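You operate a simulated robot arm through the tools that you are given. There is no shell and no other tool. Be economical: measure what you need, move in short steps, check, and stop when the job is done.

You are at the controls of a simulated robot arm. One attempt, no reset.

JOB
Seat the blue and red watches in their matching cells and polish the blue one's glass.
Fine: use the blue cloth pad and put it back; leave the third watch.

Only the result counts: the job must be done as asked and must still hold three seconds after the hand-in. Knocking over, shifting, dropping, spilling or breaking anything else fails it. Flat cloth is picked up by pressing the open fingertips on it (5 to 10 N) and closing them slowly along it; thin cloth reads only 2 to 8 mm in the jaws.

ROBOT AND FRAMES
A 6-joint arm with a two-finger parallel gripper, fixed in place. Base frame: the origin is at the foot of the arm, x ahead of it, y to its left, z up; the work surface is at about z = 0. Readings come in mm, rad, newtons and seconds.
With the tool pointing down near the work surface it reaches from about 140 to 580 mm from the base axis. Its first joint turns from -1.152 to 1.152 rad. Payload 2.1 kg.
The TCP is the grasp point between the finger pads, 30 mm short of the fingertips. In the tool frame z runs along the fingers and y along their closing line. The gripper opens to 94 mm. The fingers are 28 mm wide and 10 mm thick; the gripper's body (50 by 96 mm) begins 55 mm behind the TCP.
Orientation is that of the tool frame in the base frame, as [roll, pitch, yaw] about the fixed x, y, z axes, in that order (R = Rz(yaw) Ry(pitch) Rx(roll)). With the fingers straight down and closing along the base's y, the tool's x points along the base's -x, its y along +y and its z along -z.

CONTROLS
- The arm moves only by the tool apply_moves. Its argument "targets" is a list of rows, each an object (a shift or turn left out is 0, a gripper value left out holds the last) with "xyz": the shift along the tool's x, y, z in units of 500 mm (1.0 is 500 mm), a list of three; "rot": the turn, a rotation vector about the tool's x, y, z in units of 120 degrees (1.0 is 120 degrees), a list of three; "gripper": the closure, from 0 (fully open) to 1 (shut). In form: [{"xyz": [x, y, z], "rot": [wx, wy, wz], "gripper": gripper}, ...]. A call has 1 to 12 rows; each row is the pose to reach, as a shift and turn from the pose commanded when the call began, along the tool's axes at that moment. A call with a number of a shift or a turn outside -1 to 1 is refused whole. Each row takes 0.2 s and may step no farther than 50 mm and 0.15 rad from the row before; otherwise, or with a gripper value out of range, the whole call is refused. Where a pose cannot be reached the arm comes as near as it can. A force on the tool above 70 N (or 10 N above the force at the start of the call, whichever is more), or a blocked arm, ends the call early, and 0.2 s more pass. The fingers move at their own pace (about 72 mm/s each) and stop on an object; they squeeze with about 31 N. The grip force told is the motor's: it shows also when the fingers shut on nothing. Time passes only in rows, and 0.2 s behind the last, so rows that repeat a pose let the fingers close. It gives the time, the measured TCP pose, the force on the tool (base axes), the opening and the grip force at its end, in the units of the frame above (readings bear some noise).
- Cameras (640 x 400 px; columns grow to the right, rows downward): "scene" is fixed at [54.8, -369.4, 490.9]; the picture's right is [0.78, -0.63, 0.00], its down [-0.31, -0.39, -0.87] and it looks along [0.54, 0.68, -0.50] (base axes); focal length 367 px, centre (320, 200). "wrist" rides on the gripper at [-37, 0, -58] in the tool frame; the picture's right is [0.00, -1.00, 0.00], its down [0.97, 0.00, -0.24] and it looks along [0.24, 0.00, 0.97] (tool axes); focal length 218 px, centre (320, 200). There is no depth. A picture from a camera that has moved, and an enlarged one, comes with that camera's place and axes in the base frame and with its lens.
- capture(camera): a new picture of that camera. No time passes.
- inspect(camera, box): a new picture of the part [left, top, right, bottom] of that camera's present view, enlarged. No time passes.
- job_done(): hands the job in; it is judged then, once.

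Work in short steps. Places have to be worked out from the pictures, the camera data and where the tool is seen: move nearer, look again, correct. Check each grasp and each placing, and mend what went wrong. You have 120 turns and 84 pictures in all, those below and enlarged ones among them. Open the gripper and draw the arm clear of the work before you hand the job in, unless the task says otherwise; then end with one line.

The tools are called after "Call:" as name(argument=value, ...) on one line, values as JSON. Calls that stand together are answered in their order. apply_moves: Moves the arm, as the interface text tells. Its arguments: {"type":"object","properties":{"targets":{"type":"array"}},"required":["targets"]} The other tools are called the same way: capture (camera) takes a picture; inspect (camera, box) takes an enlarged picture of a part of a camera's view; job_done () hands the job in.

At the start:

```text
time_s: 0.0
tool_pos: [347.2, -8.4, 334.5]
orientation: [-3.14, 0.0, 3.139]
force: [-0.6, -0.5, -0.2]
gripper_width: 94.2
finger_force: 0.0
```

scene: 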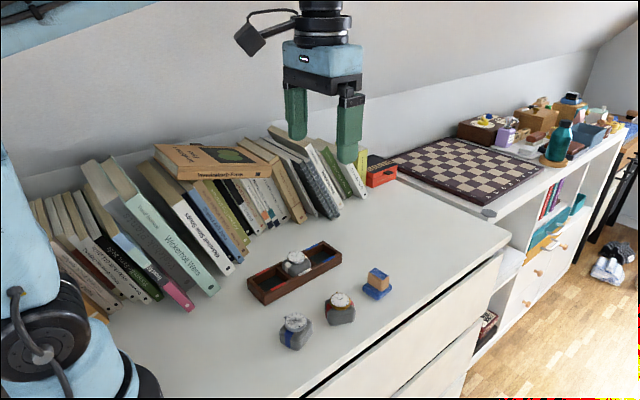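
wrist: 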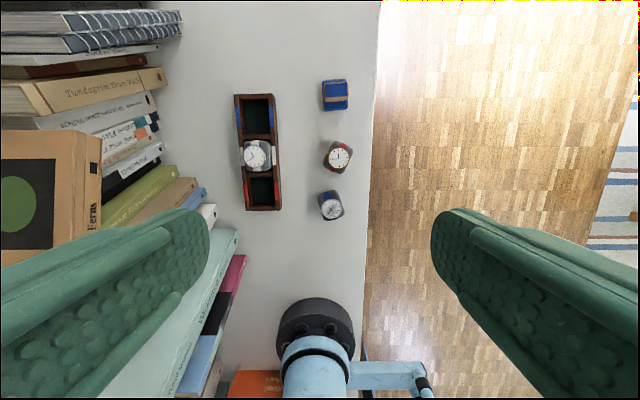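

The wrist view shows the tray with three cells (a watch in the middle one), two watches, and a blue pad. I'll enlarge both views to identify them.

Call:
inspect(camera="wrist", box=[220, 70, 380, 230])

Call:
inspect(camera="scene", box=[230, 230, 410, 360])

```text
2.50 times, centred on (300, 150) of wrist
camera zoom: at [383.7, -9.0, 392.0], right [0.0, -1.0, 0.0], down [-0.97, 0.0, 0.24], along [-0.24, 0.0, -0.97], focal length 546 px, centre (370, 325)
```

zoom: 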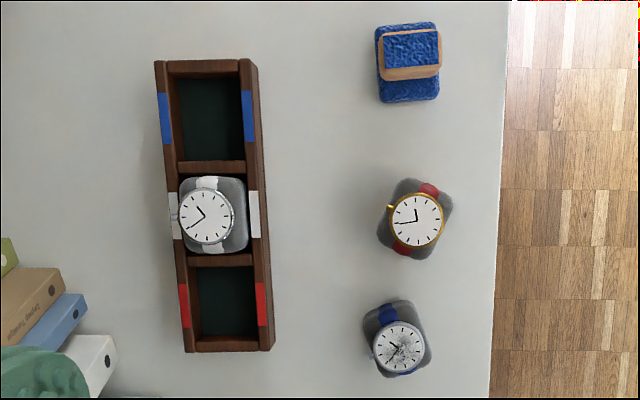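

```text
3.08 times, centred on (320, 295) of scene
camera zoom: at [54.8, -369.4, 490.9], right [0.78, -0.63, 0.0], down [-0.31, -0.39, -0.87], along [0.54, 0.68, -0.5], focal length 1129 px, centre (320, -92)
```

zoom: 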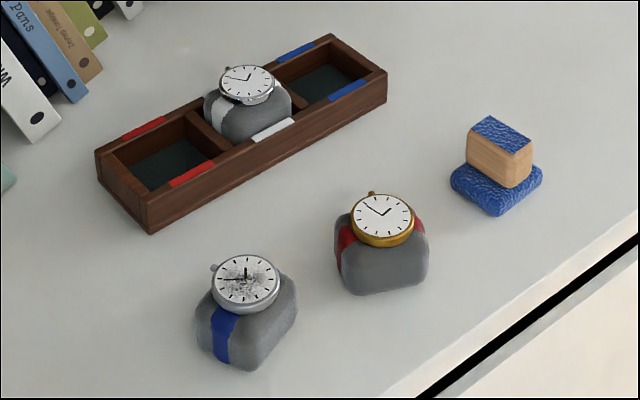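

Blue watch (dusty) appears near (281,-28), face at z≈37; red watch near x≈365, pad near x≈464. I move lower over the watches for a closer look.

Call:
apply_moves(targets=[{"xyz": [0.03, -0.01, 0.08]}, {"xyz": [0.03, -0.02, 0.16]}, {"xyz": [0.03, -0.02, 0.24]}, {"xyz": [0.03, -0.02, 0.3]}])

Call:
capture(camera="wrist")

```text
time_s: 1.0
tool_pos: [332.1, -19.1, 183.1]
orientation: [3.141, 0.0, 3.141]
force: [0.0, 0.4, -0.4]
gripper_width: 94.2
finger_force: 0.2
```

```text
79 pictures are left
camera wrist: at [368.9, -19.3, 241.0], right [0.0, -1.0, 0.0], down [-0.97, 0.0, 0.24], along [-0.24, 0.0, -0.97], focal length 218 px, centre (320, 200)
```

wrist: 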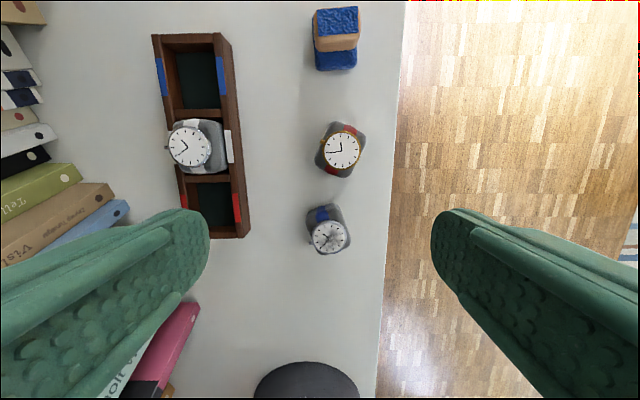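

Everything is in view from 240 mm. I enlarge for measurements.

Call:
inspect(camera="wrist", box=[280, 90, 400, 270])

Call:
inspect(camera="wrist", box=[140, 20, 260, 250])

Call:
inspect(camera="wrist", box=[280, 0, 400, 80])

```text
2.22 times, centred on (340, 180) of wrist
camera zoom: at [368.9, -19.3, 241.0], right [0.0, -1.0, 0.0], down [-0.97, 0.0, 0.24], along [-0.24, 0.0, -0.97], focal length 485 px, centre (276, 244)
```

zoom: 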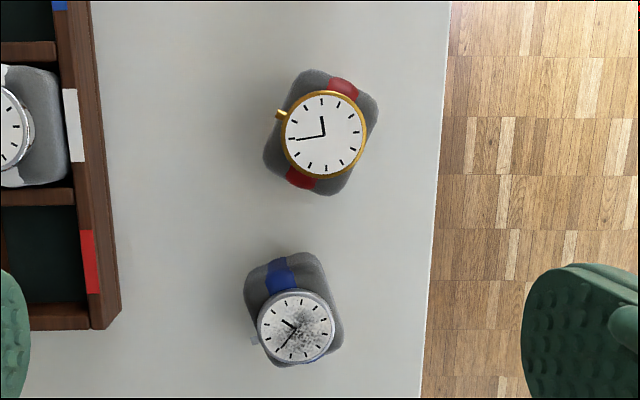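

```text
1.74 times, centred on (200, 135) of wrist
camera zoom: at [368.9, -19.3, 241.0], right [0.0, -1.0, 0.0], down [-0.97, 0.0, 0.24], along [-0.24, 0.0, -0.97], focal length 380 px, centre (529, 313)
```

zoom: 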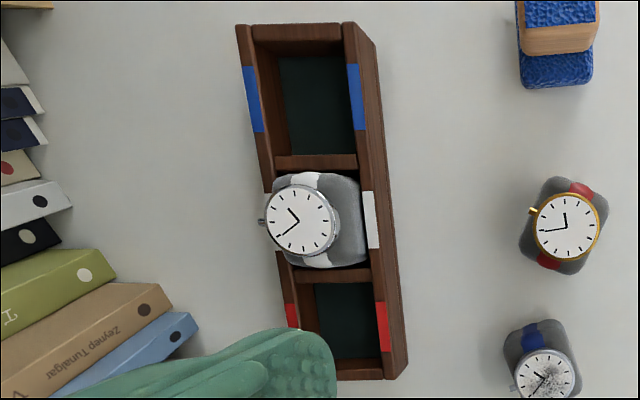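

```text
5.00 times, centred on (340, 40) of wrist
camera zoom: at [368.9, -19.3, 241.0], right [0.0, -1.0, 0.0], down [-0.97, 0.0, 0.24], along [-0.24, 0.0, -0.97], focal length 1091 px, centre (220, 1000)
```

zoom: 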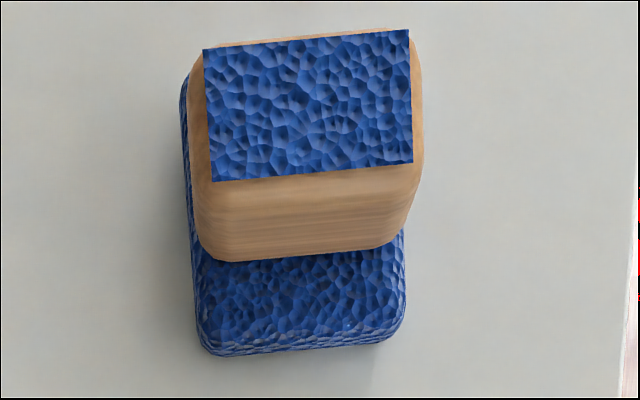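

Tray is nearly aligned with base x (rim y≈66 on the near side, x≈275–463). I centre low over the blue watch at about (280,-28) to measure its rotation.

Call:
apply_moves(targets=[{"xyz": [0.05, -0.01, 0.05]}, {"xyz": [0.102, -0.018, 0.1]}, {"xyz": [0.102, -0.018, 0.146]}])

Call:
capture(camera="wrist")

Call:
inspect(camera="wrist", box=[240, 130, 400, 270])

```text
time_s: 1.8
tool_pos: [282.6, -27.8, 109.7]
orientation: [3.14, 0.0, 3.141]
force: [0.2, 0.8, 0.5]
gripper_width: 93.9
finger_force: 0.1
```

```text
75 pictures are left
camera wrist: at [318.2, -27.8, 168.0], right [0.0, -1.0, 0.0], down [-0.97, 0.0, 0.24], along [-0.24, 0.0, -0.97], focal length 218 px, centre (320, 200)
```

wrist: 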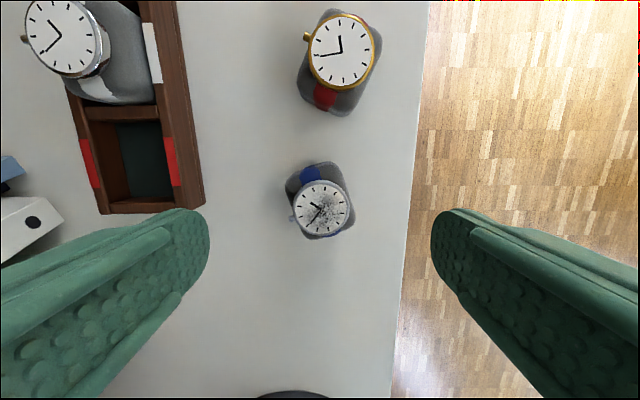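

```text
2.86 times, centred on (320, 200) of wrist
camera zoom: at [318.2, -27.8, 168.0], right [0.0, -1.0, 0.0], down [-0.97, 0.0, 0.24], along [-0.24, 0.0, -0.97], focal length 624 px, centre (320, 200)
```

zoom: 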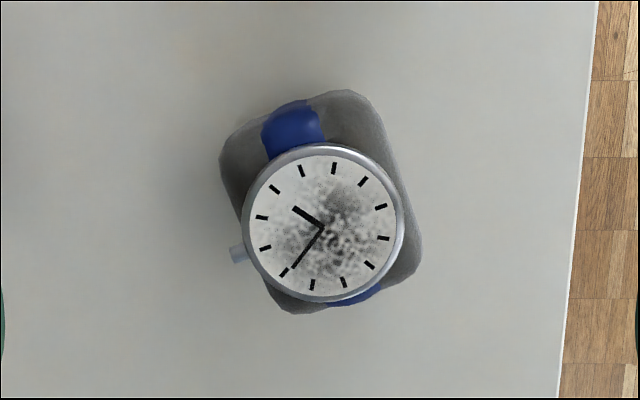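

Blue watch: centre (280.5,-28), rotated about +20°. I check the heights of cushion and rim in the scene view.

Call:
inspect(camera="scene", box=[275, 285, 365, 355])

Call:
inspect(camera="scene", box=[240, 230, 350, 310])

```text
5.71 times, centred on (320, 320) of scene
camera zoom: at [54.8, -369.4, 490.9], right [0.78, -0.63, 0.0], down [-0.31, -0.39, -0.87], along [0.54, 0.68, -0.5], focal length 2097 px, centre (320, -486)
```

zoom: 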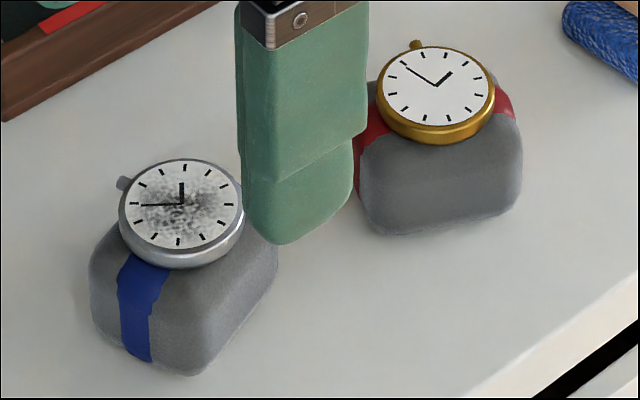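

```text
5.00 times, centred on (295, 270) of scene
camera zoom: at [54.8, -369.4, 490.9], right [0.78, -0.63, 0.0], down [-0.31, -0.39, -0.87], along [0.54, 0.68, -0.5], focal length 1835 px, centre (445, -150)
```

zoom: 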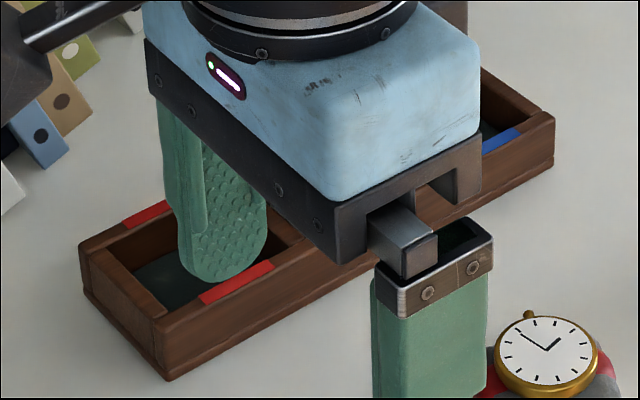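

The rim is ~25 mm high, the cushions ~30 mm with the watch case on top. I turn the tool 20° to match the blue watch and descend partway.

Call:
apply_moves(targets=[{"xyz": [0.003, -0.001, 0.03], "rot": [0, 0, -0.0556]}, {"xyz": [0.003, -0.001, 0.06], "rot": [0, 0, -0.1111]}, {"xyz": [0.003, -0.001, 0.08], "rot": [0, 0, -0.1667]}, {"xyz": [0.003, -0.001, 0.08], "rot": [0, 0, -0.1667]}])

Call:
inspect(camera="wrist", box=[200, 120, 440, 270])

```text
time_s: 2.8
tool_pos: [280.0, -27.6, 72.5]
orientation: [3.14, -0.002, -2.791]
force: [0.2, 0.0, -0.1]
gripper_width: 93.9
finger_force: 0.0
```

```text
2.67 times, centred on (320, 195) of wrist
camera zoom: at [314.0, -15.6, 129.4], right [0.34, -0.94, 0.0], down [-0.91, -0.33, 0.24], along [-0.23, -0.08, -0.97], focal length 582 px, centre (320, 213)
```

zoom: 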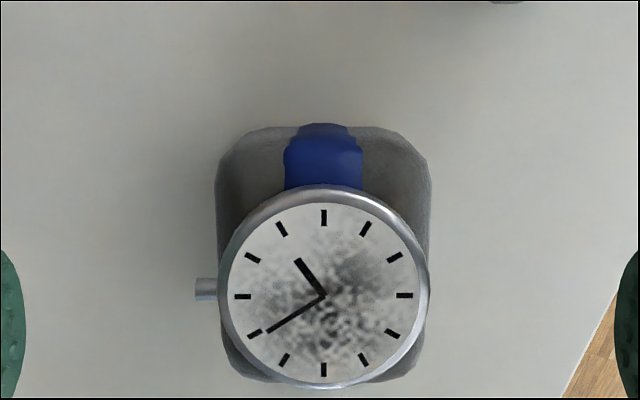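

Alignment is right (crown level, strap vertical, offset <1 mm). I descend to TCP z≈47 and close.

Call:
apply_moves(targets=[{"xyz": [0, 0, 0.026]}, {"xyz": [0, 0, 0.051]}, {"xyz": [0, 0, 0.051]}, {"xyz": [0, 0, 0.051], "gripper": 0.45}, {"xyz": [0, 0, 0.051], "gripper": 0.55}, {"xyz": [0, 0, 0.051], "gripper": 0.65}, {"xyz": [0, 0, 0.051], "gripper": 0.75}, {"xyz": [0, 0, 0.051], "gripper": 0.75}])

Call:
inspect(camera="wrist", box=[200, 120, 440, 270])

Call:
inspect(camera="scene", box=[250, 280, 350, 360])

```text
time_s: 4.6
tool_pos: [280.3, -28.0, 46.8]
orientation: [3.141, 0.001, -2.793]
force: [0.3, -0.5, -0.2]
gripper_width: 38.9
finger_force: 31.3
```

```text
2.67 times, centred on (320, 195) of wrist
camera zoom: at [314.1, -15.9, 104.0], right [0.34, -0.94, 0.0], down [-0.91, -0.33, 0.24], along [-0.23, -0.08, -0.97], focal length 582 px, centre (320, 213)
```

zoom: 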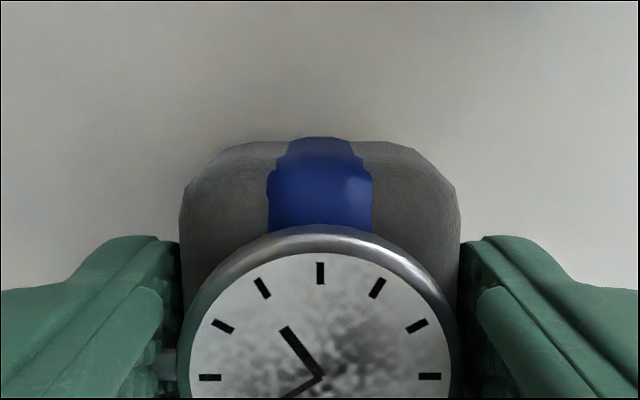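

```text
5.00 times, centred on (300, 320) of scene
camera zoom: at [54.8, -369.4, 490.9], right [0.78, -0.63, 0.0], down [-0.31, -0.39, -0.87], along [0.54, 0.68, -0.5], focal length 1835 px, centre (420, -400)
```

zoom: 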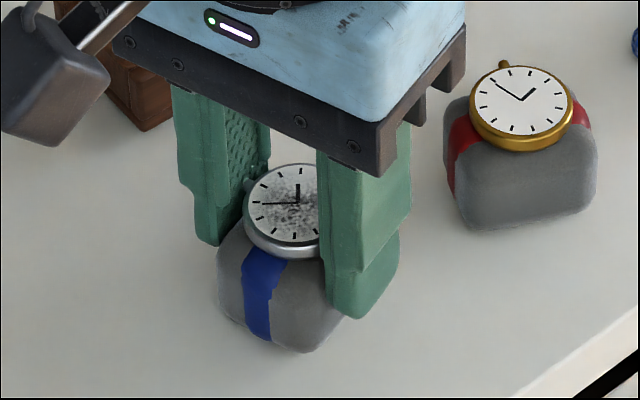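

Grip at 38.9 mm with 31 N. I lift 60 mm and check.

Call:
apply_moves(targets=[{"xyz": [0, 0, -0.03]}, {"xyz": [0, 0, -0.08]}, {"xyz": [0, 0, -0.14]}, {"xyz": [0, 0, -0.14]}])

Call:
capture(camera="scene")

```text
time_s: 5.6
tool_pos: [280.1, -27.9, 116.3]
orientation: [-3.14, 0.001, -2.794]
force: [0.6, 0.8, -1.3]
gripper_width: 39.0
finger_force: 31.3
```

```text
68 pictures are left
```

scene: 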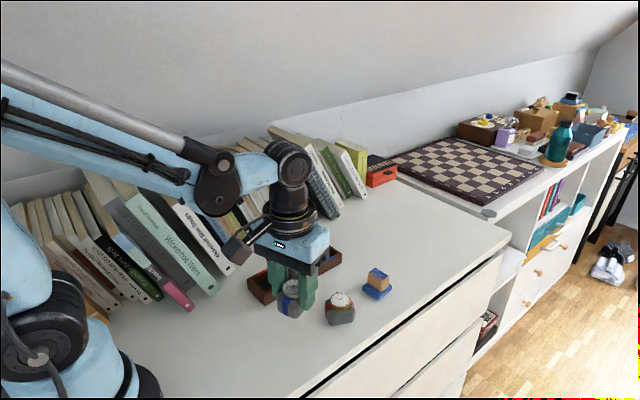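

Held securely. I carry it toward the tray at height, turning back square, stopping short of the blue cell to look at it.

Call:
apply_moves(targets=[{"xyz": [-0.0628, 0.041, -0.14], "rot": [0, 0, 0.0417]}, {"xyz": [-0.1256, 0.082, -0.14], "rot": [0, 0, 0.0833]}, {"xyz": [-0.1884, 0.123, -0.14], "rot": [0, 0, 0.125]}, {"xyz": [-0.2512, 0.164, -0.14], "rot": [0, 0, 0.1667]}])

Call:
capture(camera="wrist")

```text
refused: row 1 steps farther than a row can; nothing moved
```

```text
67 pictures are left
camera wrist: at [314.1, -15.5, 174.0], right [0.34, -0.94, 0.0], down [-0.91, -0.33, 0.24], along [-0.23, -0.08, -0.97], focal length 218 px, centre (320, 200)
```

wrist: 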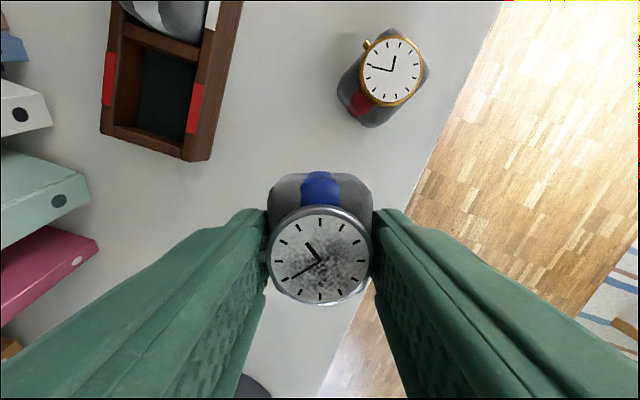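

The z offset should be zero relative to this pose; I resend corrected.

Call:
apply_moves(targets=[{"xyz": [-0.0628, 0.041, 0], "rot": [0, 0, 0.0417]}, {"xyz": [-0.1256, 0.082, 0], "rot": [0, 0, 0.0833]}, {"xyz": [-0.1884, 0.123, 0], "rot": [0, 0, 0.125]}, {"xyz": [-0.2512, 0.164, 0], "rot": [0, 0, 0.1667]}, {"xyz": [-0.2512, 0.164, 0], "rot": [0, 0, 0.1667]}])

Call:
capture(camera="wrist")

```text
time_s: 6.8
tool_pos: [369.2, 92.3, 116.1]
orientation: [-3.14, 0.0, 3.14]
force: [0.3, 0.5, -0.5]
gripper_width: 39.4
finger_force: 31.1
```

```text
66 pictures are left
camera wrist: at [405.9, 91.6, 173.4], right [0.0, -1.0, 0.0], down [-0.97, 0.0, 0.24], along [-0.24, 0.0, -0.97], focal length 218 px, centre (320, 200)
```

wrist: 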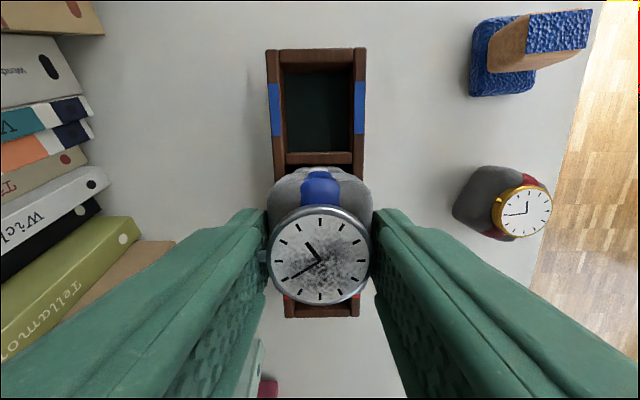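

The cell is well in view and squared with the tool. I enlarge to fix its centre.

Call:
inspect(camera="wrist", box=[240, 30, 400, 180])

```text
2.67 times, centred on (320, 105) of wrist
camera zoom: at [405.9, 91.6, 173.4], right [0.0, -1.0, 0.0], down [-0.97, 0.0, 0.24], along [-0.24, 0.0, -0.97], focal length 582 px, centre (320, 453)
```

zoom: 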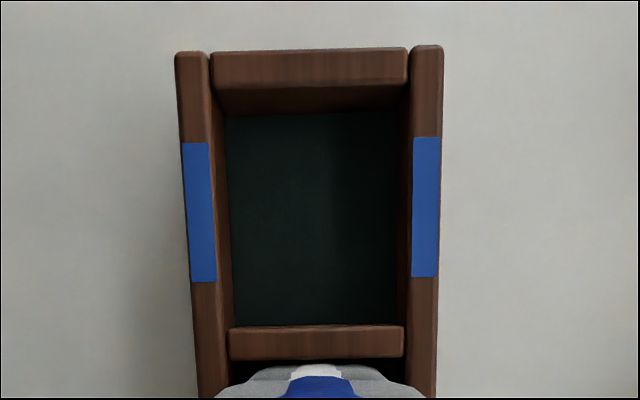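

Blue cell centre ≈ (428.3, 93.5), inner 53×46 mm. I go above it and descend to TCP 72 to check.

Call:
apply_moves(targets=[{"xyz": [-0.058, 0.0012, 0]}, {"xyz": [-0.1168, 0.0024, 0]}, {"xyz": [-0.1168, 0.0024, 0]}, {"xyz": [-0.1168, 0.0024, 0.05]}, {"xyz": [-0.1168, 0.0024, 0.088]}, {"xyz": [-0.1168, 0.0024, 0.088]}])

Call:
capture(camera="wrist")

Call:
inspect(camera="scene", box=[240, 220, 360, 310])

```text
time_s: 8.2
tool_pos: [427.9, 92.8, 71.7]
orientation: [-3.14, 0.0, 3.142]
force: [-0.9, 0.6, -1.1]
gripper_width: 39.1
finger_force: 30.9
```

```text
64 pictures are left
camera wrist: at [464.5, 93.0, 129.2], right [0.0, -1.0, 0.0], down [-0.97, 0.0, 0.24], along [-0.24, 0.0, -0.97], focal length 218 px, centre (320, 200)
```

wrist: 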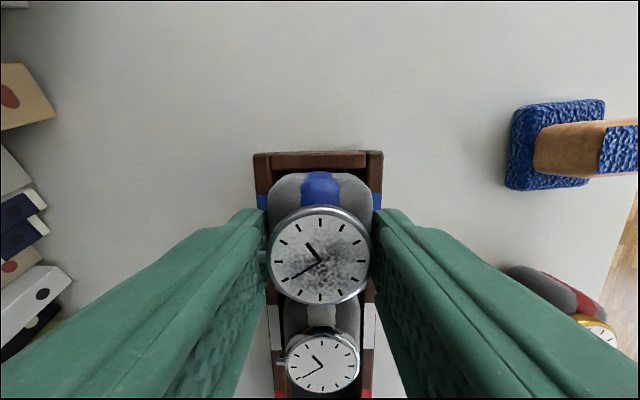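

```text
4.44 times, centred on (300, 265) of scene
camera zoom: at [54.8, -369.4, 490.9], right [0.78, -0.63, 0.0], down [-0.31, -0.39, -0.87], along [0.54, 0.68, -0.5], focal length 1631 px, centre (409, -89)
```

zoom: 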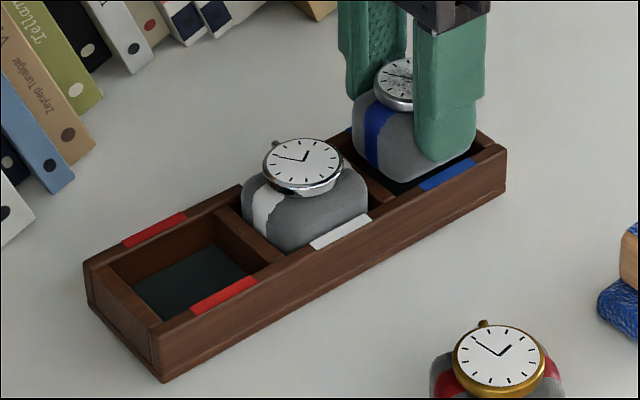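

Watch is aligned above the cell. I lower gently to TCP ≈56, where fingertips just clear the rim.

Call:
apply_moves(targets=[{"xyz": [0, 0.001, 0.012]}, {"xyz": [0, 0.001, 0.022]}, {"xyz": [0, 0.001, 0.031]}, {"xyz": [0, 0.001, 0.031]}])

Call:
capture(camera="wrist")

Call:
inspect(camera="scene", box=[270, 220, 360, 290])

```text
time_s: 9.1
tool_pos: [428.4, 93.4, 59.9]
orientation: [3.141, -0.002, 3.141]
force: [-1.3, -0.1, 14.3]
gripper_width: 39.1
finger_force: 30.9
stopped in row 4: the force on the tool passed its limit (the readings are from after the stop); the commanded pose is now the measured one
```

```text
62 pictures are left
camera wrist: at [464.8, 93.5, 117.3], right [0.0, -1.0, 0.0], down [-0.97, 0.0, 0.24], along [-0.24, 0.0, -0.97], focal length 218 px, centre (320, 200)
```

wrist: 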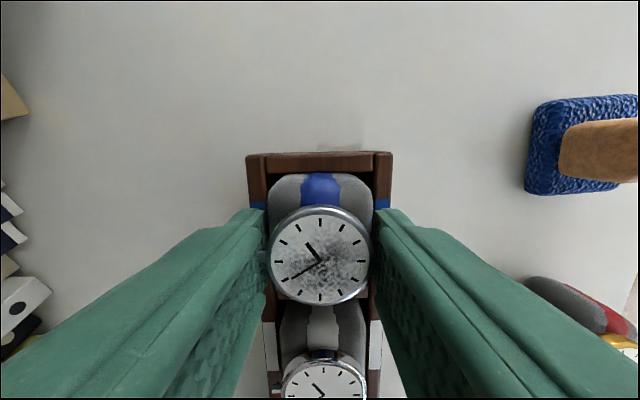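

```text
5.71 times, centred on (315, 255) of scene
camera zoom: at [54.8, -369.4, 490.9], right [0.78, -0.63, 0.0], down [-0.31, -0.39, -0.87], along [0.54, 0.68, -0.49], focal length 2097 px, centre (349, -114)
```

zoom: 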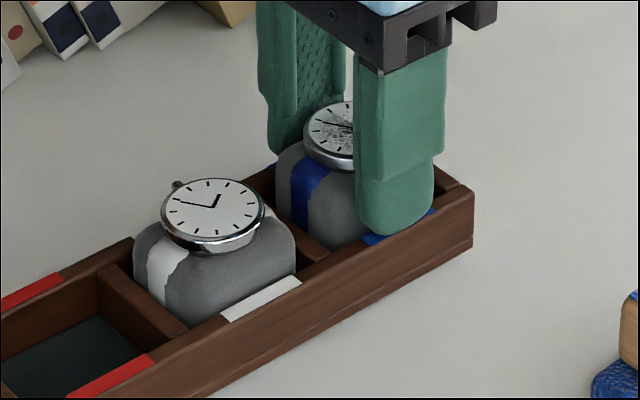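

The fingertips rest on the rim (rim ≈29 mm). I back off 1.5 mm and release slowly so the cushion settles inside the cell walls.

Call:
apply_moves(targets=[{"xyz": [0, 0, -0.003]}, {"xyz": [0, 0, -0.003], "gripper": 0.6}, {"xyz": [0, 0, -0.003], "gripper": 0.58}, {"xyz": [0, 0, -0.003], "gripper": 0.56}, {"xyz": [0, 0, -0.003], "gripper": 0.52}, {"xyz": [0, 0, -0.003], "gripper": 0.45}, {"xyz": [0, 0, -0.003], "gripper": 0.4}, {"xyz": [0, 0, -0.003], "gripper": 0.4}])

Call:
capture(camera="wrist")

Call:
inspect(camera="scene", box=[270, 220, 360, 290])

```text
time_s: 10.8
tool_pos: [429.4, 94.5, 61.2]
orientation: [3.141, -0.001, -3.142]
force: [0.0, 0.0, -0.3]
gripper_width: 56.4
finger_force: 0.0
```

```text
60 pictures are left
camera wrist: at [464.9, 93.7, 118.2], right [0.0, -1.0, 0.0], down [-0.97, 0.0, 0.24], along [-0.24, 0.0, -0.97], focal length 218 px, centre (320, 200)
```

wrist: 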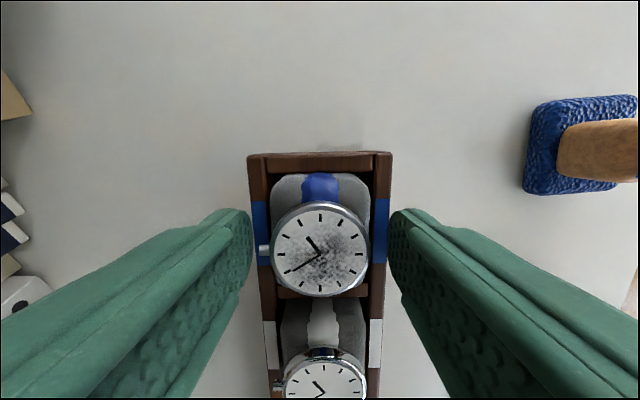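

```text
5.71 times, centred on (315, 255) of scene
camera zoom: at [54.8, -369.4, 490.9], right [0.78, -0.63, 0.0], down [-0.31, -0.39, -0.87], along [0.54, 0.68, -0.5], focal length 2097 px, centre (349, -114)
```

zoom: 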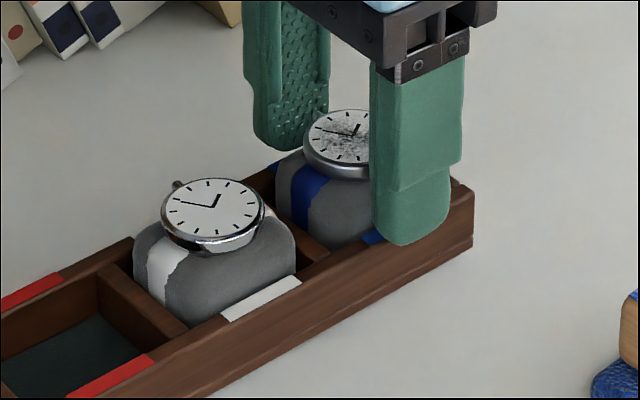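

Blue watch has settled in its cell. I raise, then go over to the red watch, turning about 22° the other way.

Call:
apply_moves(targets=[{"xyz": [0, 0, -0.05]}, {"xyz": [0, 0, -0.12]}, {"xyz": [0.03, -0.06, -0.12], "rot": [0, 0, 0.045], "gripper": 0.1}, {"xyz": [0.06, -0.13, -0.12], "rot": [0, 0, 0.09], "gripper": 0}, {"xyz": [0.09, -0.2, -0.12], "rot": [0, 0, 0.135]}, {"xyz": [0.128, -0.265, -0.12], "rot": [0, 0, 0.183]}, {"xyz": [0.128, -0.265, -0.1], "rot": [0, 0, 0.183]}, {"xyz": [0.128, -0.265, -0.1], "rot": [0, 0, 0.183]}])

Call:
inspect(camera="wrist", box=[220, 120, 420, 270])

Call:
inspect(camera="scene", box=[240, 220, 360, 310])

```text
time_s: 12.7
tool_pos: [363.4, -39.3, 111.7]
orientation: [-3.139, -0.002, 2.758]
force: [-0.6, -0.3, 0.0]
gripper_width: 94.0
finger_force: 0.0
```

```text
2.67 times, centred on (320, 195) of wrist
camera zoom: at [398.2, -53.0, 168.1], right [-0.37, -0.93, 0.0], down [-0.9, 0.36, 0.24], along [-0.22, 0.09, -0.97], focal length 582 px, centre (320, 213)
```

zoom: 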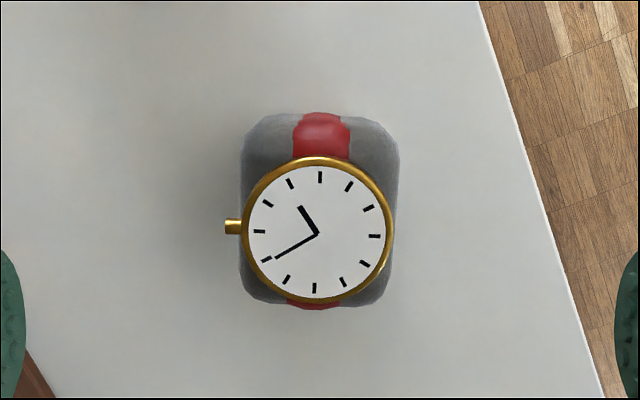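

```text
4.44 times, centred on (300, 265) of scene
camera zoom: at [54.8, -369.4, 490.9], right [0.78, -0.63, 0.0], down [-0.31, -0.39, -0.87], along [0.54, 0.68, -0.5], focal length 1631 px, centre (409, -89)
```

zoom: 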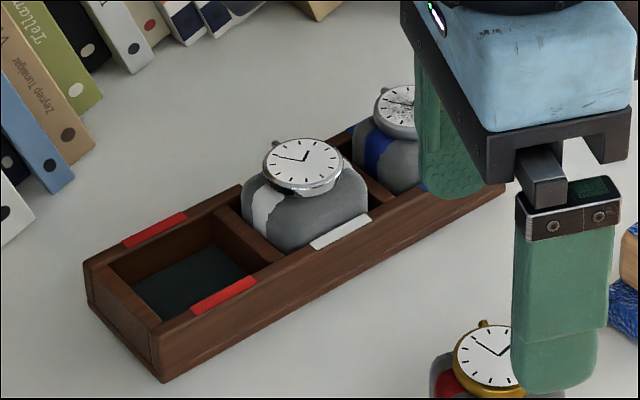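

Red watch is centred, needing ~2.5° more turn. I descend to TCP z≈51 (slightly higher grip) and close.

Call:
apply_moves(targets=[{"xyz": [0, 0.0012, 0.04], "rot": [0, 0, 0.022]}, {"xyz": [0, 0.0012, 0.08], "rot": [0, 0, 0.022]}, {"xyz": [0, 0.0012, 0.11], "rot": [0, 0, 0.022]}, {"xyz": [0, 0.0012, 0.121], "rot": [0, 0, 0.022]}, {"xyz": [0, 0.0012, 0.121], "rot": [0, 0, 0.022], "gripper": 0.45}, {"xyz": [0, 0.0012, 0.121], "rot": [0, 0, 0.022], "gripper": 0.55}, {"xyz": [0, 0.0012, 0.121], "rot": [0, 0, 0.022], "gripper": 0.65}, {"xyz": [0, 0.0012, 0.121], "rot": [0, 0, 0.022], "gripper": 0.75}, {"xyz": [0, 0.0012, 0.121], "rot": [0, 0, 0.022], "gripper": 0.75}])

Call:
inspect(camera="scene", box=[290, 250, 410, 340])

```text
time_s: 14.7
tool_pos: [364.0, -38.4, 51.7]
orientation: [-3.139, -0.004, 2.712]
force: [0.3, 0.3, -0.7]
gripper_width: 39.1
finger_force: 30.9
```

```text
4.44 times, centred on (350, 295) of scene
camera zoom: at [54.8, -369.4, 490.9], right [0.78, -0.63, 0.0], down [-0.31, -0.39, -0.87], along [0.54, 0.68, -0.5], focal length 1631 px, centre (187, -222)
```

zoom: 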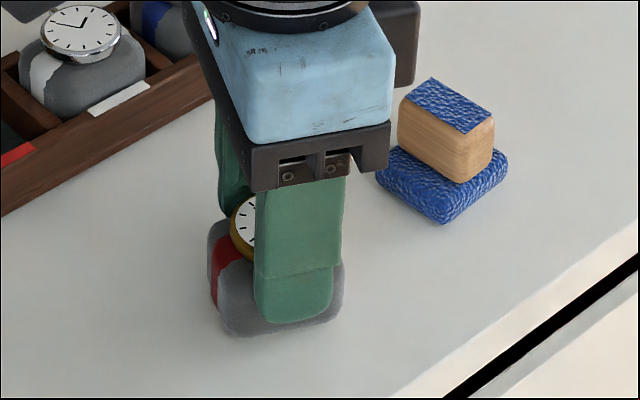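

Grip 39.1 mm. I lift, square up the tool, and move to a viewing spot beside the red cell.

Call:
apply_moves(targets=[{"xyz": [0, 0, -0.03]}, {"xyz": [0, 0, -0.08]}, {"xyz": [0, 0, -0.14]}, {"xyz": [0.051, 0.011, -0.14], "rot": [0, 0, -0.051]}, {"xyz": [0.102, 0.022, -0.14], "rot": [0, 0, -0.102]}, {"xyz": [0.153, 0.033, -0.14], "rot": [0, 0, -0.153]}, {"xyz": [0.2056, 0.0454, -0.14], "rot": [0, 0, -0.205]}, {"xyz": [0.2056, 0.0454, -0.14], "rot": [0, 0, -0.205]}])

Call:
capture(camera="wrist")

```text
time_s: 16.4
tool_pos: [280.7, 26.2, 119.5]
orientation: [-3.141, -0.001, -3.138]
force: [1.3, -0.1, -0.6]
gripper_width: 39.1
finger_force: 30.7
```

```text
55 pictures are left
camera wrist: at [317.4, 25.4, 177.9], right [0.0, -1.0, 0.0], down [-0.97, 0.0, 0.24], along [-0.24, 0.0, -0.97], focal length 218 px, centre (320, 200)
```

wrist: 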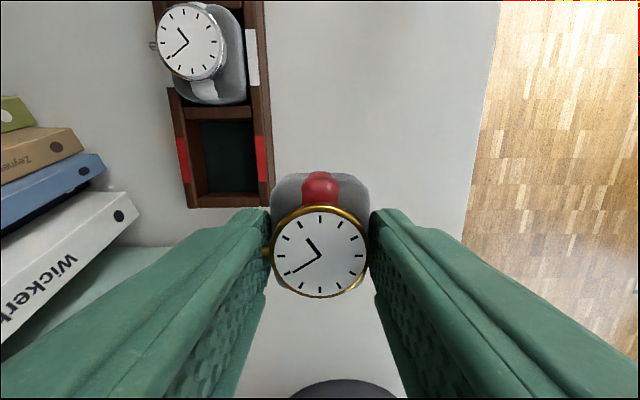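

Call:
inspect(camera="wrist", box=[150, 80, 310, 220])

```text
2.86 times, centred on (230, 150) of wrist
camera zoom: at [317.4, 25.4, 177.9], right [0.0, -1.0, 0.0], down [-0.97, 0.0, 0.24], along [-0.24, 0.0, -0.97], focal length 624 px, centre (577, 343)
```

zoom: 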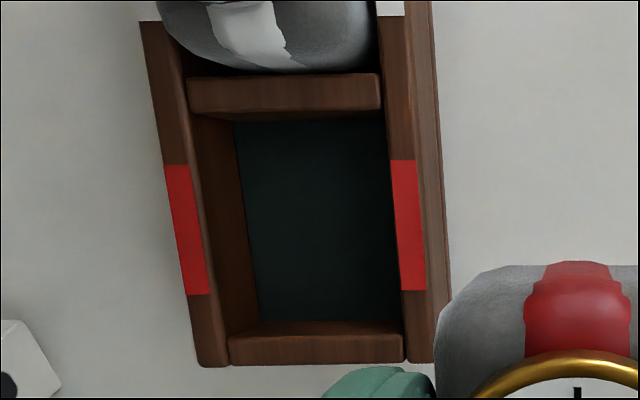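

Red cell centre ≈ (308.3, 91.2), tray yaw ≈ +1.1°. I move above it and lower to TCP ≈78 to check.

Call:
apply_moves(targets=[{"xyz": [-0.028, 0.065, 0], "rot": [0, 0, -0.009]}, {"xyz": [-0.0562, 0.13, 0], "rot": [0, 0, -0.009]}, {"xyz": [-0.0562, 0.13, 0], "rot": [0, 0, -0.009]}, {"xyz": [-0.0562, 0.13, 0.05], "rot": [0, 0, -0.009]}, {"xyz": [-0.0562, 0.13, 0.083], "rot": [0, 0, -0.009]}, {"xyz": [-0.0562, 0.13, 0.083], "rot": [0, 0, -0.009]}])

Call:
capture(camera="wrist")

Call:
inspect(camera="scene", box=[230, 220, 350, 310])

```text
time_s: 17.9
tool_pos: [308.8, 89.7, 79.1]
orientation: [3.142, -0.002, -3.122]
force: [-0.2, 0.3, -0.2]
gripper_width: 39.0
finger_force: 31.7
```

```text
53 pictures are left
camera wrist: at [344.7, 90.1, 135.9], right [0.02, -1.0, 0.0], down [-0.97, -0.02, 0.24], along [-0.24, -0.01, -0.97], focal length 218 px, centre (320, 200)
```

wrist: 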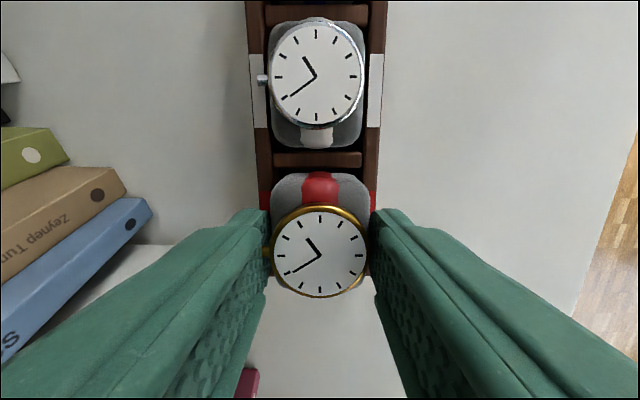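

```text
4.44 times, centred on (290, 265) of scene
camera zoom: at [54.8, -369.4, 490.9], right [0.78, -0.63, 0.0], down [-0.31, -0.39, -0.87], along [0.54, 0.68, -0.5], focal length 1631 px, centre (453, -89)
```

zoom: 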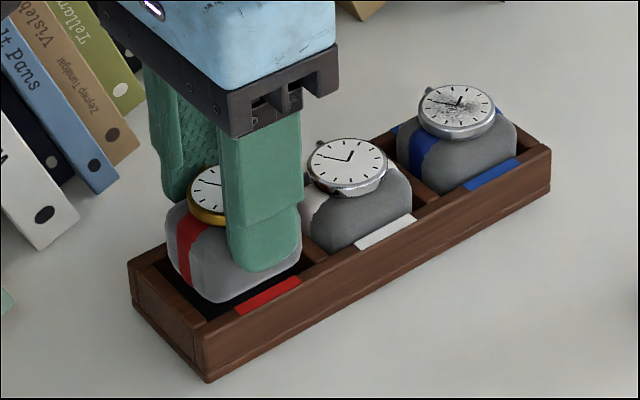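

Red watch is aligned to within a millimetre. I shift +0.7 mm in y and lower to TCP ≈61.

Call:
apply_moves(targets=[{"xyz": [0, 0.0014, 0.014]}, {"xyz": [0, 0.0014, 0.026]}, {"xyz": [0, 0.0014, 0.034]}, {"xyz": [0, 0.0014, 0.034]}])

Call:
inspect(camera="scene", box=[230, 220, 350, 310])

Call:
capture(camera="wrist")

```text
time_s: 18.9
tool_pos: [308.1, 90.4, 62.9]
orientation: [-3.141, -0.001, -3.124]
force: [0.4, -0.5, -1.3]
gripper_width: 39.2
finger_force: 30.9
```

```text
4.44 times, centred on (290, 265) of scene
camera zoom: at [54.8, -369.4, 490.9], right [0.78, -0.63, 0.0], down [-0.31, -0.39, -0.87], along [0.54, 0.68, -0.5], focal length 1631 px, centre (453, -89)
```

zoom: 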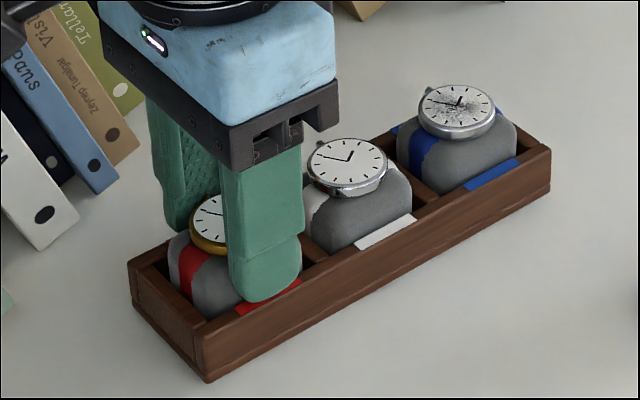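

```text
50 pictures are left
camera wrist: at [345.0, 91.4, 119.4], right [0.02, -1.0, 0.0], down [-0.97, -0.02, 0.24], along [-0.24, -0.01, -0.97], focal length 218 px, centre (320, 200)
```

wrist: 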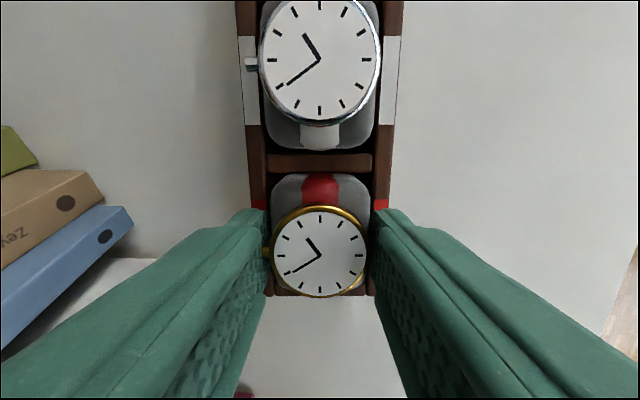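

Well centred in the cell. I lower 2 mm more and release slowly.

Call:
apply_moves(targets=[{"xyz": [0, 0, 0.003]}, {"xyz": [0, 0, 0.003], "gripper": 0.6}, {"xyz": [0, 0, 0.003], "gripper": 0.58}, {"xyz": [0, 0, 0.003], "gripper": 0.56}, {"xyz": [0, 0, 0.003], "gripper": 0.52}, {"xyz": [0, 0, 0.003], "gripper": 0.45}, {"xyz": [0, 0, 0.003], "gripper": 0.4}, {"xyz": [0, 0, -0.04], "gripper": 0.4}, {"xyz": [0, 0, -0.1]}, {"xyz": [0, 0, -0.16]}, {"xyz": [0, 0, -0.16]}])

Call:
capture(camera="wrist")

Call:
inspect(camera="scene", box=[240, 220, 360, 310])

```text
time_s: 21.2
tool_pos: [308.7, 90.9, 141.9]
orientation: [3.141, 0.0, -3.123]
force: [0.0, -0.6, -0.9]
gripper_width: 56.5
finger_force: 0.1
```

```text
49 pictures are left
camera wrist: at [345.4, 91.2, 199.8], right [0.02, -1.0, 0.0], down [-0.97, -0.02, 0.24], along [-0.24, -0.01, -0.97], focal length 218 px, centre (320, 200)
```

wrist: 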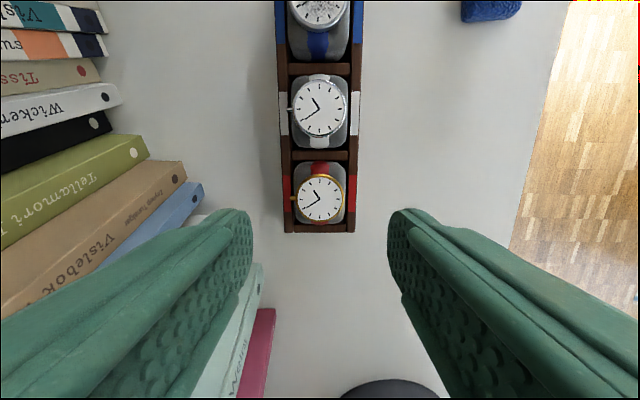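

```text
4.44 times, centred on (300, 265) of scene
camera zoom: at [54.8, -369.4, 490.9], right [0.78, -0.63, 0.0], down [-0.31, -0.39, -0.87], along [0.54, 0.68, -0.5], focal length 1631 px, centre (409, -89)
```

zoom: 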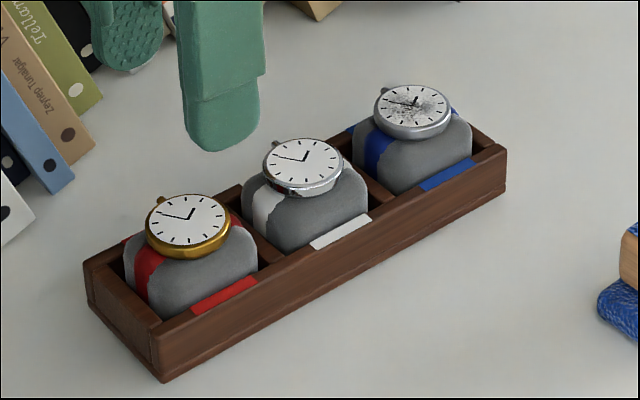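

Both watches are seated. Now I go over the pad near (464,-34) to measure it.

Call:
apply_moves(targets=[{"xyz": [-0.061, -0.051, 0], "rot": [0, 0, 0.009]}, {"xyz": [-0.122, -0.102, 0], "rot": [0, 0, 0.009], "gripper": 0.2}, {"xyz": [-0.183, -0.153, 0], "rot": [0, 0, 0.009], "gripper": 0}, {"xyz": [-0.245, -0.204, 0], "rot": [0, 0, 0.009]}, {"xyz": [-0.306, -0.2556, 0], "rot": [0, 0, 0.009]}, {"xyz": [-0.306, -0.2556, 0], "rot": [0, 0, 0.009]}])

Call:
capture(camera="wrist")

Call:
inspect(camera="wrist", box=[240, 120, 400, 270])

Call:
inspect(camera="scene", box=[350, 255, 410, 310])

```text
time_s: 22.6
tool_pos: [465.3, -33.5, 143.1]
orientation: [-3.141, -0.001, 3.141]
force: [-0.5, 0.3, -0.4]
gripper_width: 94.0
finger_force: 0.0
```

```text
47 pictures are left
camera wrist: at [501.1, -34.2, 199.5], right [0.0, -1.0, 0.0], down [-0.97, 0.0, 0.24], along [-0.24, 0.0, -0.97], focal length 218 px, centre (320, 200)
```

wrist: 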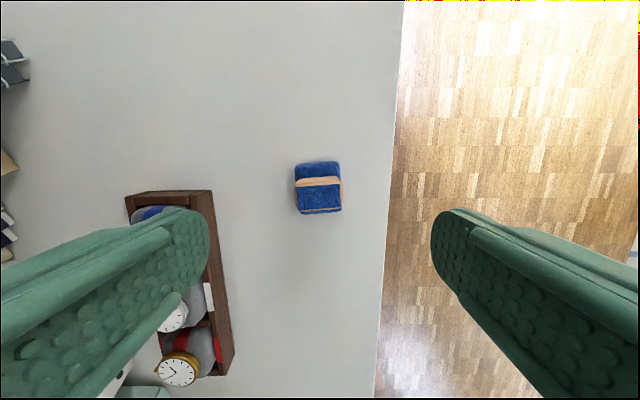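

```text
2.67 times, centred on (320, 195) of wrist
camera zoom: at [501.1, -34.2, 199.5], right [0.0, -1.0, 0.0], down [-0.97, 0.0, 0.24], along [-0.24, 0.0, -0.97], focal length 582 px, centre (320, 213)
```

zoom: 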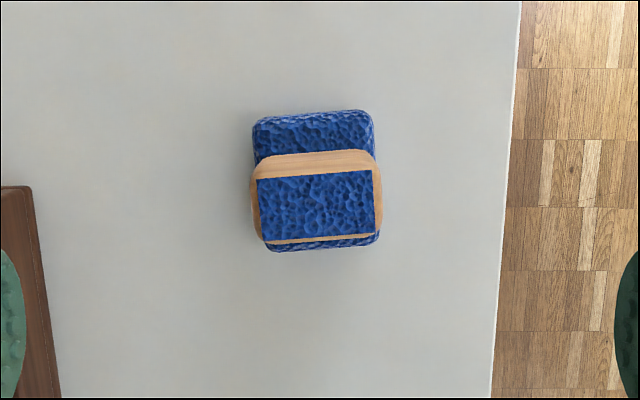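

```text
7.27 times, centred on (380, 282) of scene
camera zoom: at [54.8, -369.4, 490.9], right [0.78, -0.63, 0.0], down [-0.31, -0.39, -0.87], along [0.54, 0.68, -0.5], focal length 2669 px, centre (-116, -400)
```

zoom: 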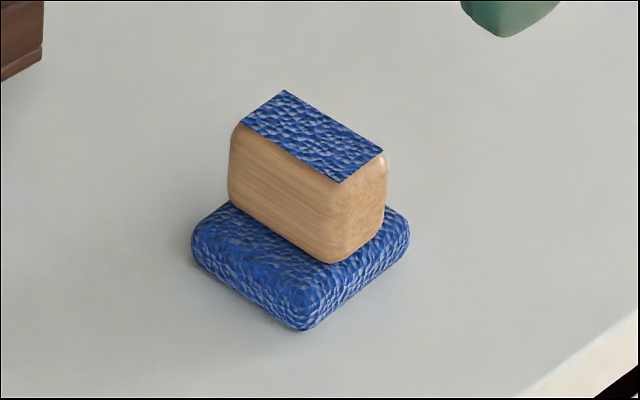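

Pad: base ~42×45 mm, wooden handle ~38×22 mm, total ~35 mm high, turned ~+4°, centre ≈ (464,-33). I descend partway with the turn and look again.

Call:
apply_moves(targets=[{"xyz": [0.002, 0.001, 0.06], "rot": [0, 0, -0.033]}, {"xyz": [0.002, 0.001, 0.126], "rot": [0, 0, -0.033]}, {"xyz": [0.002, 0.001, 0.126], "rot": [0, 0, -0.033]}])

Call:
inspect(camera="wrist", box=[220, 140, 420, 300])

```text
time_s: 23.4
tool_pos: [463.7, -32.7, 78.7]
orientation: [-3.141, -0.001, -3.072]
force: [0.3, 0.1, -0.6]
gripper_width: 94.1
finger_force: 0.0
```

```text
2.50 times, centred on (320, 220) of wrist
camera zoom: at [500.6, -31.0, 136.0], right [0.07, -1.0, 0.0], down [-0.97, -0.07, 0.24], along [-0.24, -0.02, -0.97], focal length 546 px, centre (320, 150)
```

zoom: 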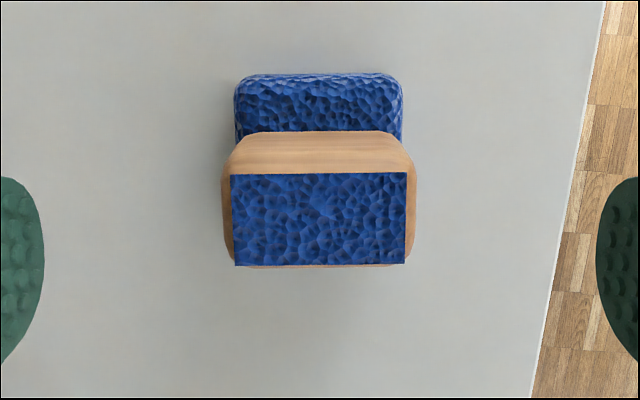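

Handle is centred and aligned. I descend to TCP ≈43 and close on the handle.

Call:
apply_moves(targets=[{"xyz": [0.002, 0.0006, 0.03]}, {"xyz": [0.002, 0.0006, 0.06]}, {"xyz": [0.002, 0.0006, 0.071]}, {"xyz": [0.002, 0.0006, 0.071], "gripper": 0.45}, {"xyz": [0.002, 0.0006, 0.071], "gripper": 0.55}, {"xyz": [0.002, 0.0006, 0.071], "gripper": 0.65}, {"xyz": [0.002, 0.0006, 0.071], "gripper": 0.8}, {"xyz": [0.002, 0.0006, 0.071], "gripper": 0.8}])

Call:
inspect(camera="scene", box=[330, 240, 430, 320])

```text
time_s: 25.2
tool_pos: [461.5, -33.6, 44.3]
orientation: [-3.142, -0.003, -3.072]
force: [0.2, -0.4, 0.5]
gripper_width: 41.0
finger_force: 31.2
```

```text
5.00 times, centred on (380, 280) of scene
camera zoom: at [54.8, -369.4, 490.9], right [0.78, -0.63, 0.0], down [-0.31, -0.39, -0.87], along [0.54, 0.68, -0.5], focal length 1835 px, centre (20, -200)
```

zoom: 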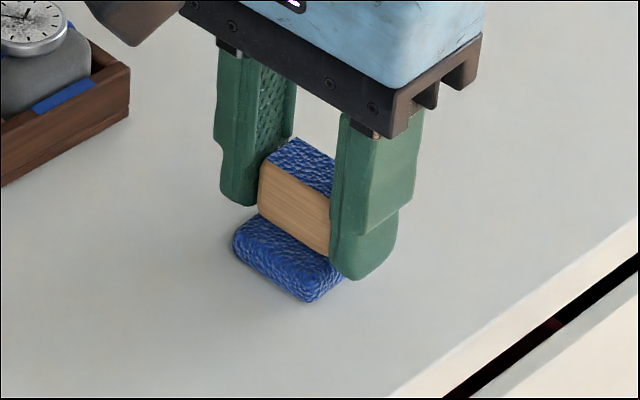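

Handle gripped (41 mm). I lift 70 mm and carry the pad above the blue watch.

Call:
apply_moves(targets=[{"xyz": [0, 0, -0.04]}, {"xyz": [0, 0, -0.09]}, {"xyz": [0, 0, -0.14]}, {"xyz": [0.014, 0.065, -0.14]}, {"xyz": [0.028, 0.13, -0.14]}, {"xyz": [0.042, 0.195, -0.14]}, {"xyz": [0.0552, 0.2582, -0.14]}, {"xyz": [0.0552, 0.2582, -0.14]}])

Call:
capture(camera="wrist")

Call:
inspect(camera="scene", box=[260, 190, 380, 290])

```text
time_s: 27.1
tool_pos: [425.3, 93.8, 113.4]
orientation: [3.141, -0.001, -3.072]
force: [0.3, -0.1, -1.1]
gripper_width: 41.0
finger_force: 30.9
```

```text
42 pictures are left
camera wrist: at [461.9, 95.3, 171.0], right [0.07, -1.0, 0.0], down [-0.97, -0.07, 0.24], along [-0.24, -0.02, -0.97], focal length 218 px, centre (320, 200)
```

wrist: 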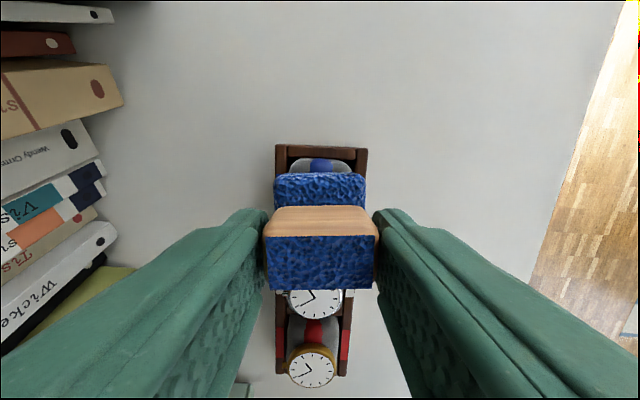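

```text
4.00 times, centred on (320, 240) of scene
camera zoom: at [54.8, -369.4, 490.9], right [0.78, -0.63, 0.0], down [-0.31, -0.39, -0.87], along [0.54, 0.68, -0.5], focal length 1468 px, centre (320, 40)
```

zoom: 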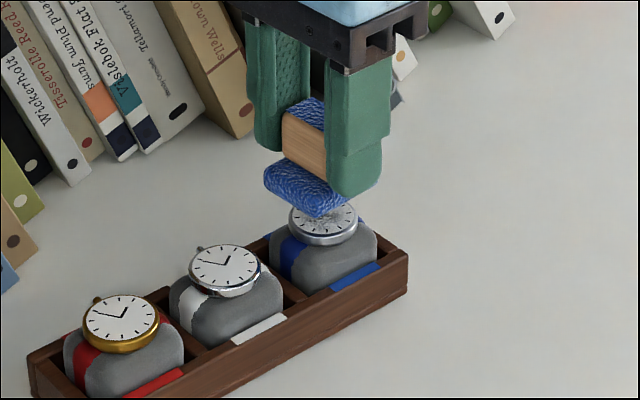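

Pad sits over the blue watch. I descend to about 4 mm above the expected contact.

Call:
apply_moves(targets=[{"xyz": [0, 0, 0.025]}, {"xyz": [0, 0, 0.044]}, {"xyz": [0, 0, 0.05]}, {"xyz": [0, 0, 0.05]}])

Call:
inspect(camera="scene", box=[280, 210, 360, 280])

```text
time_s: 28.1
tool_pos: [425.6, 93.6, 88.5]
orientation: [3.141, -0.002, -3.074]
force: [0.9, -1.3, 23.9]
gripper_width: 41.2
finger_force: 31.8
```

```text
5.71 times, centred on (320, 245) of scene
camera zoom: at [54.7, -369.4, 490.9], right [0.78, -0.63, 0.0], down [-0.31, -0.39, -0.87], along [0.54, 0.68, -0.49], focal length 2097 px, centre (320, -57)
```

zoom: 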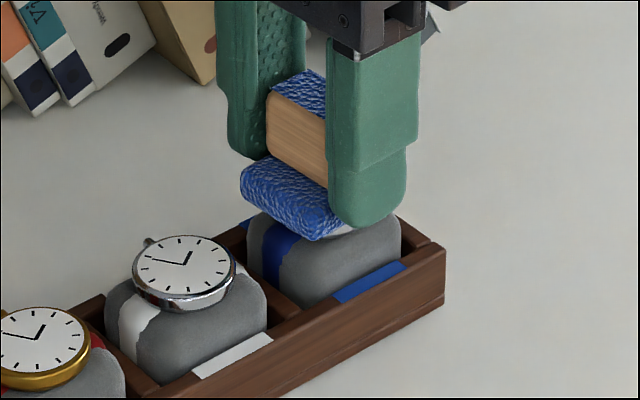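

Contact already, at 24 N — too firm. I back off about 1 mm to reach a light pressure.

Call:
apply_moves(targets=[{"xyz": [0, 0, -0.0014]}, {"xyz": [0, 0, -0.0014]}])

```text
time_s: 28.6
tool_pos: [425.2, 94.9, 89.2]
orientation: [3.14, -0.003, -3.072]
force: [1.8, -0.3, 6.7]
gripper_width: 41.1
finger_force: 31.0
```

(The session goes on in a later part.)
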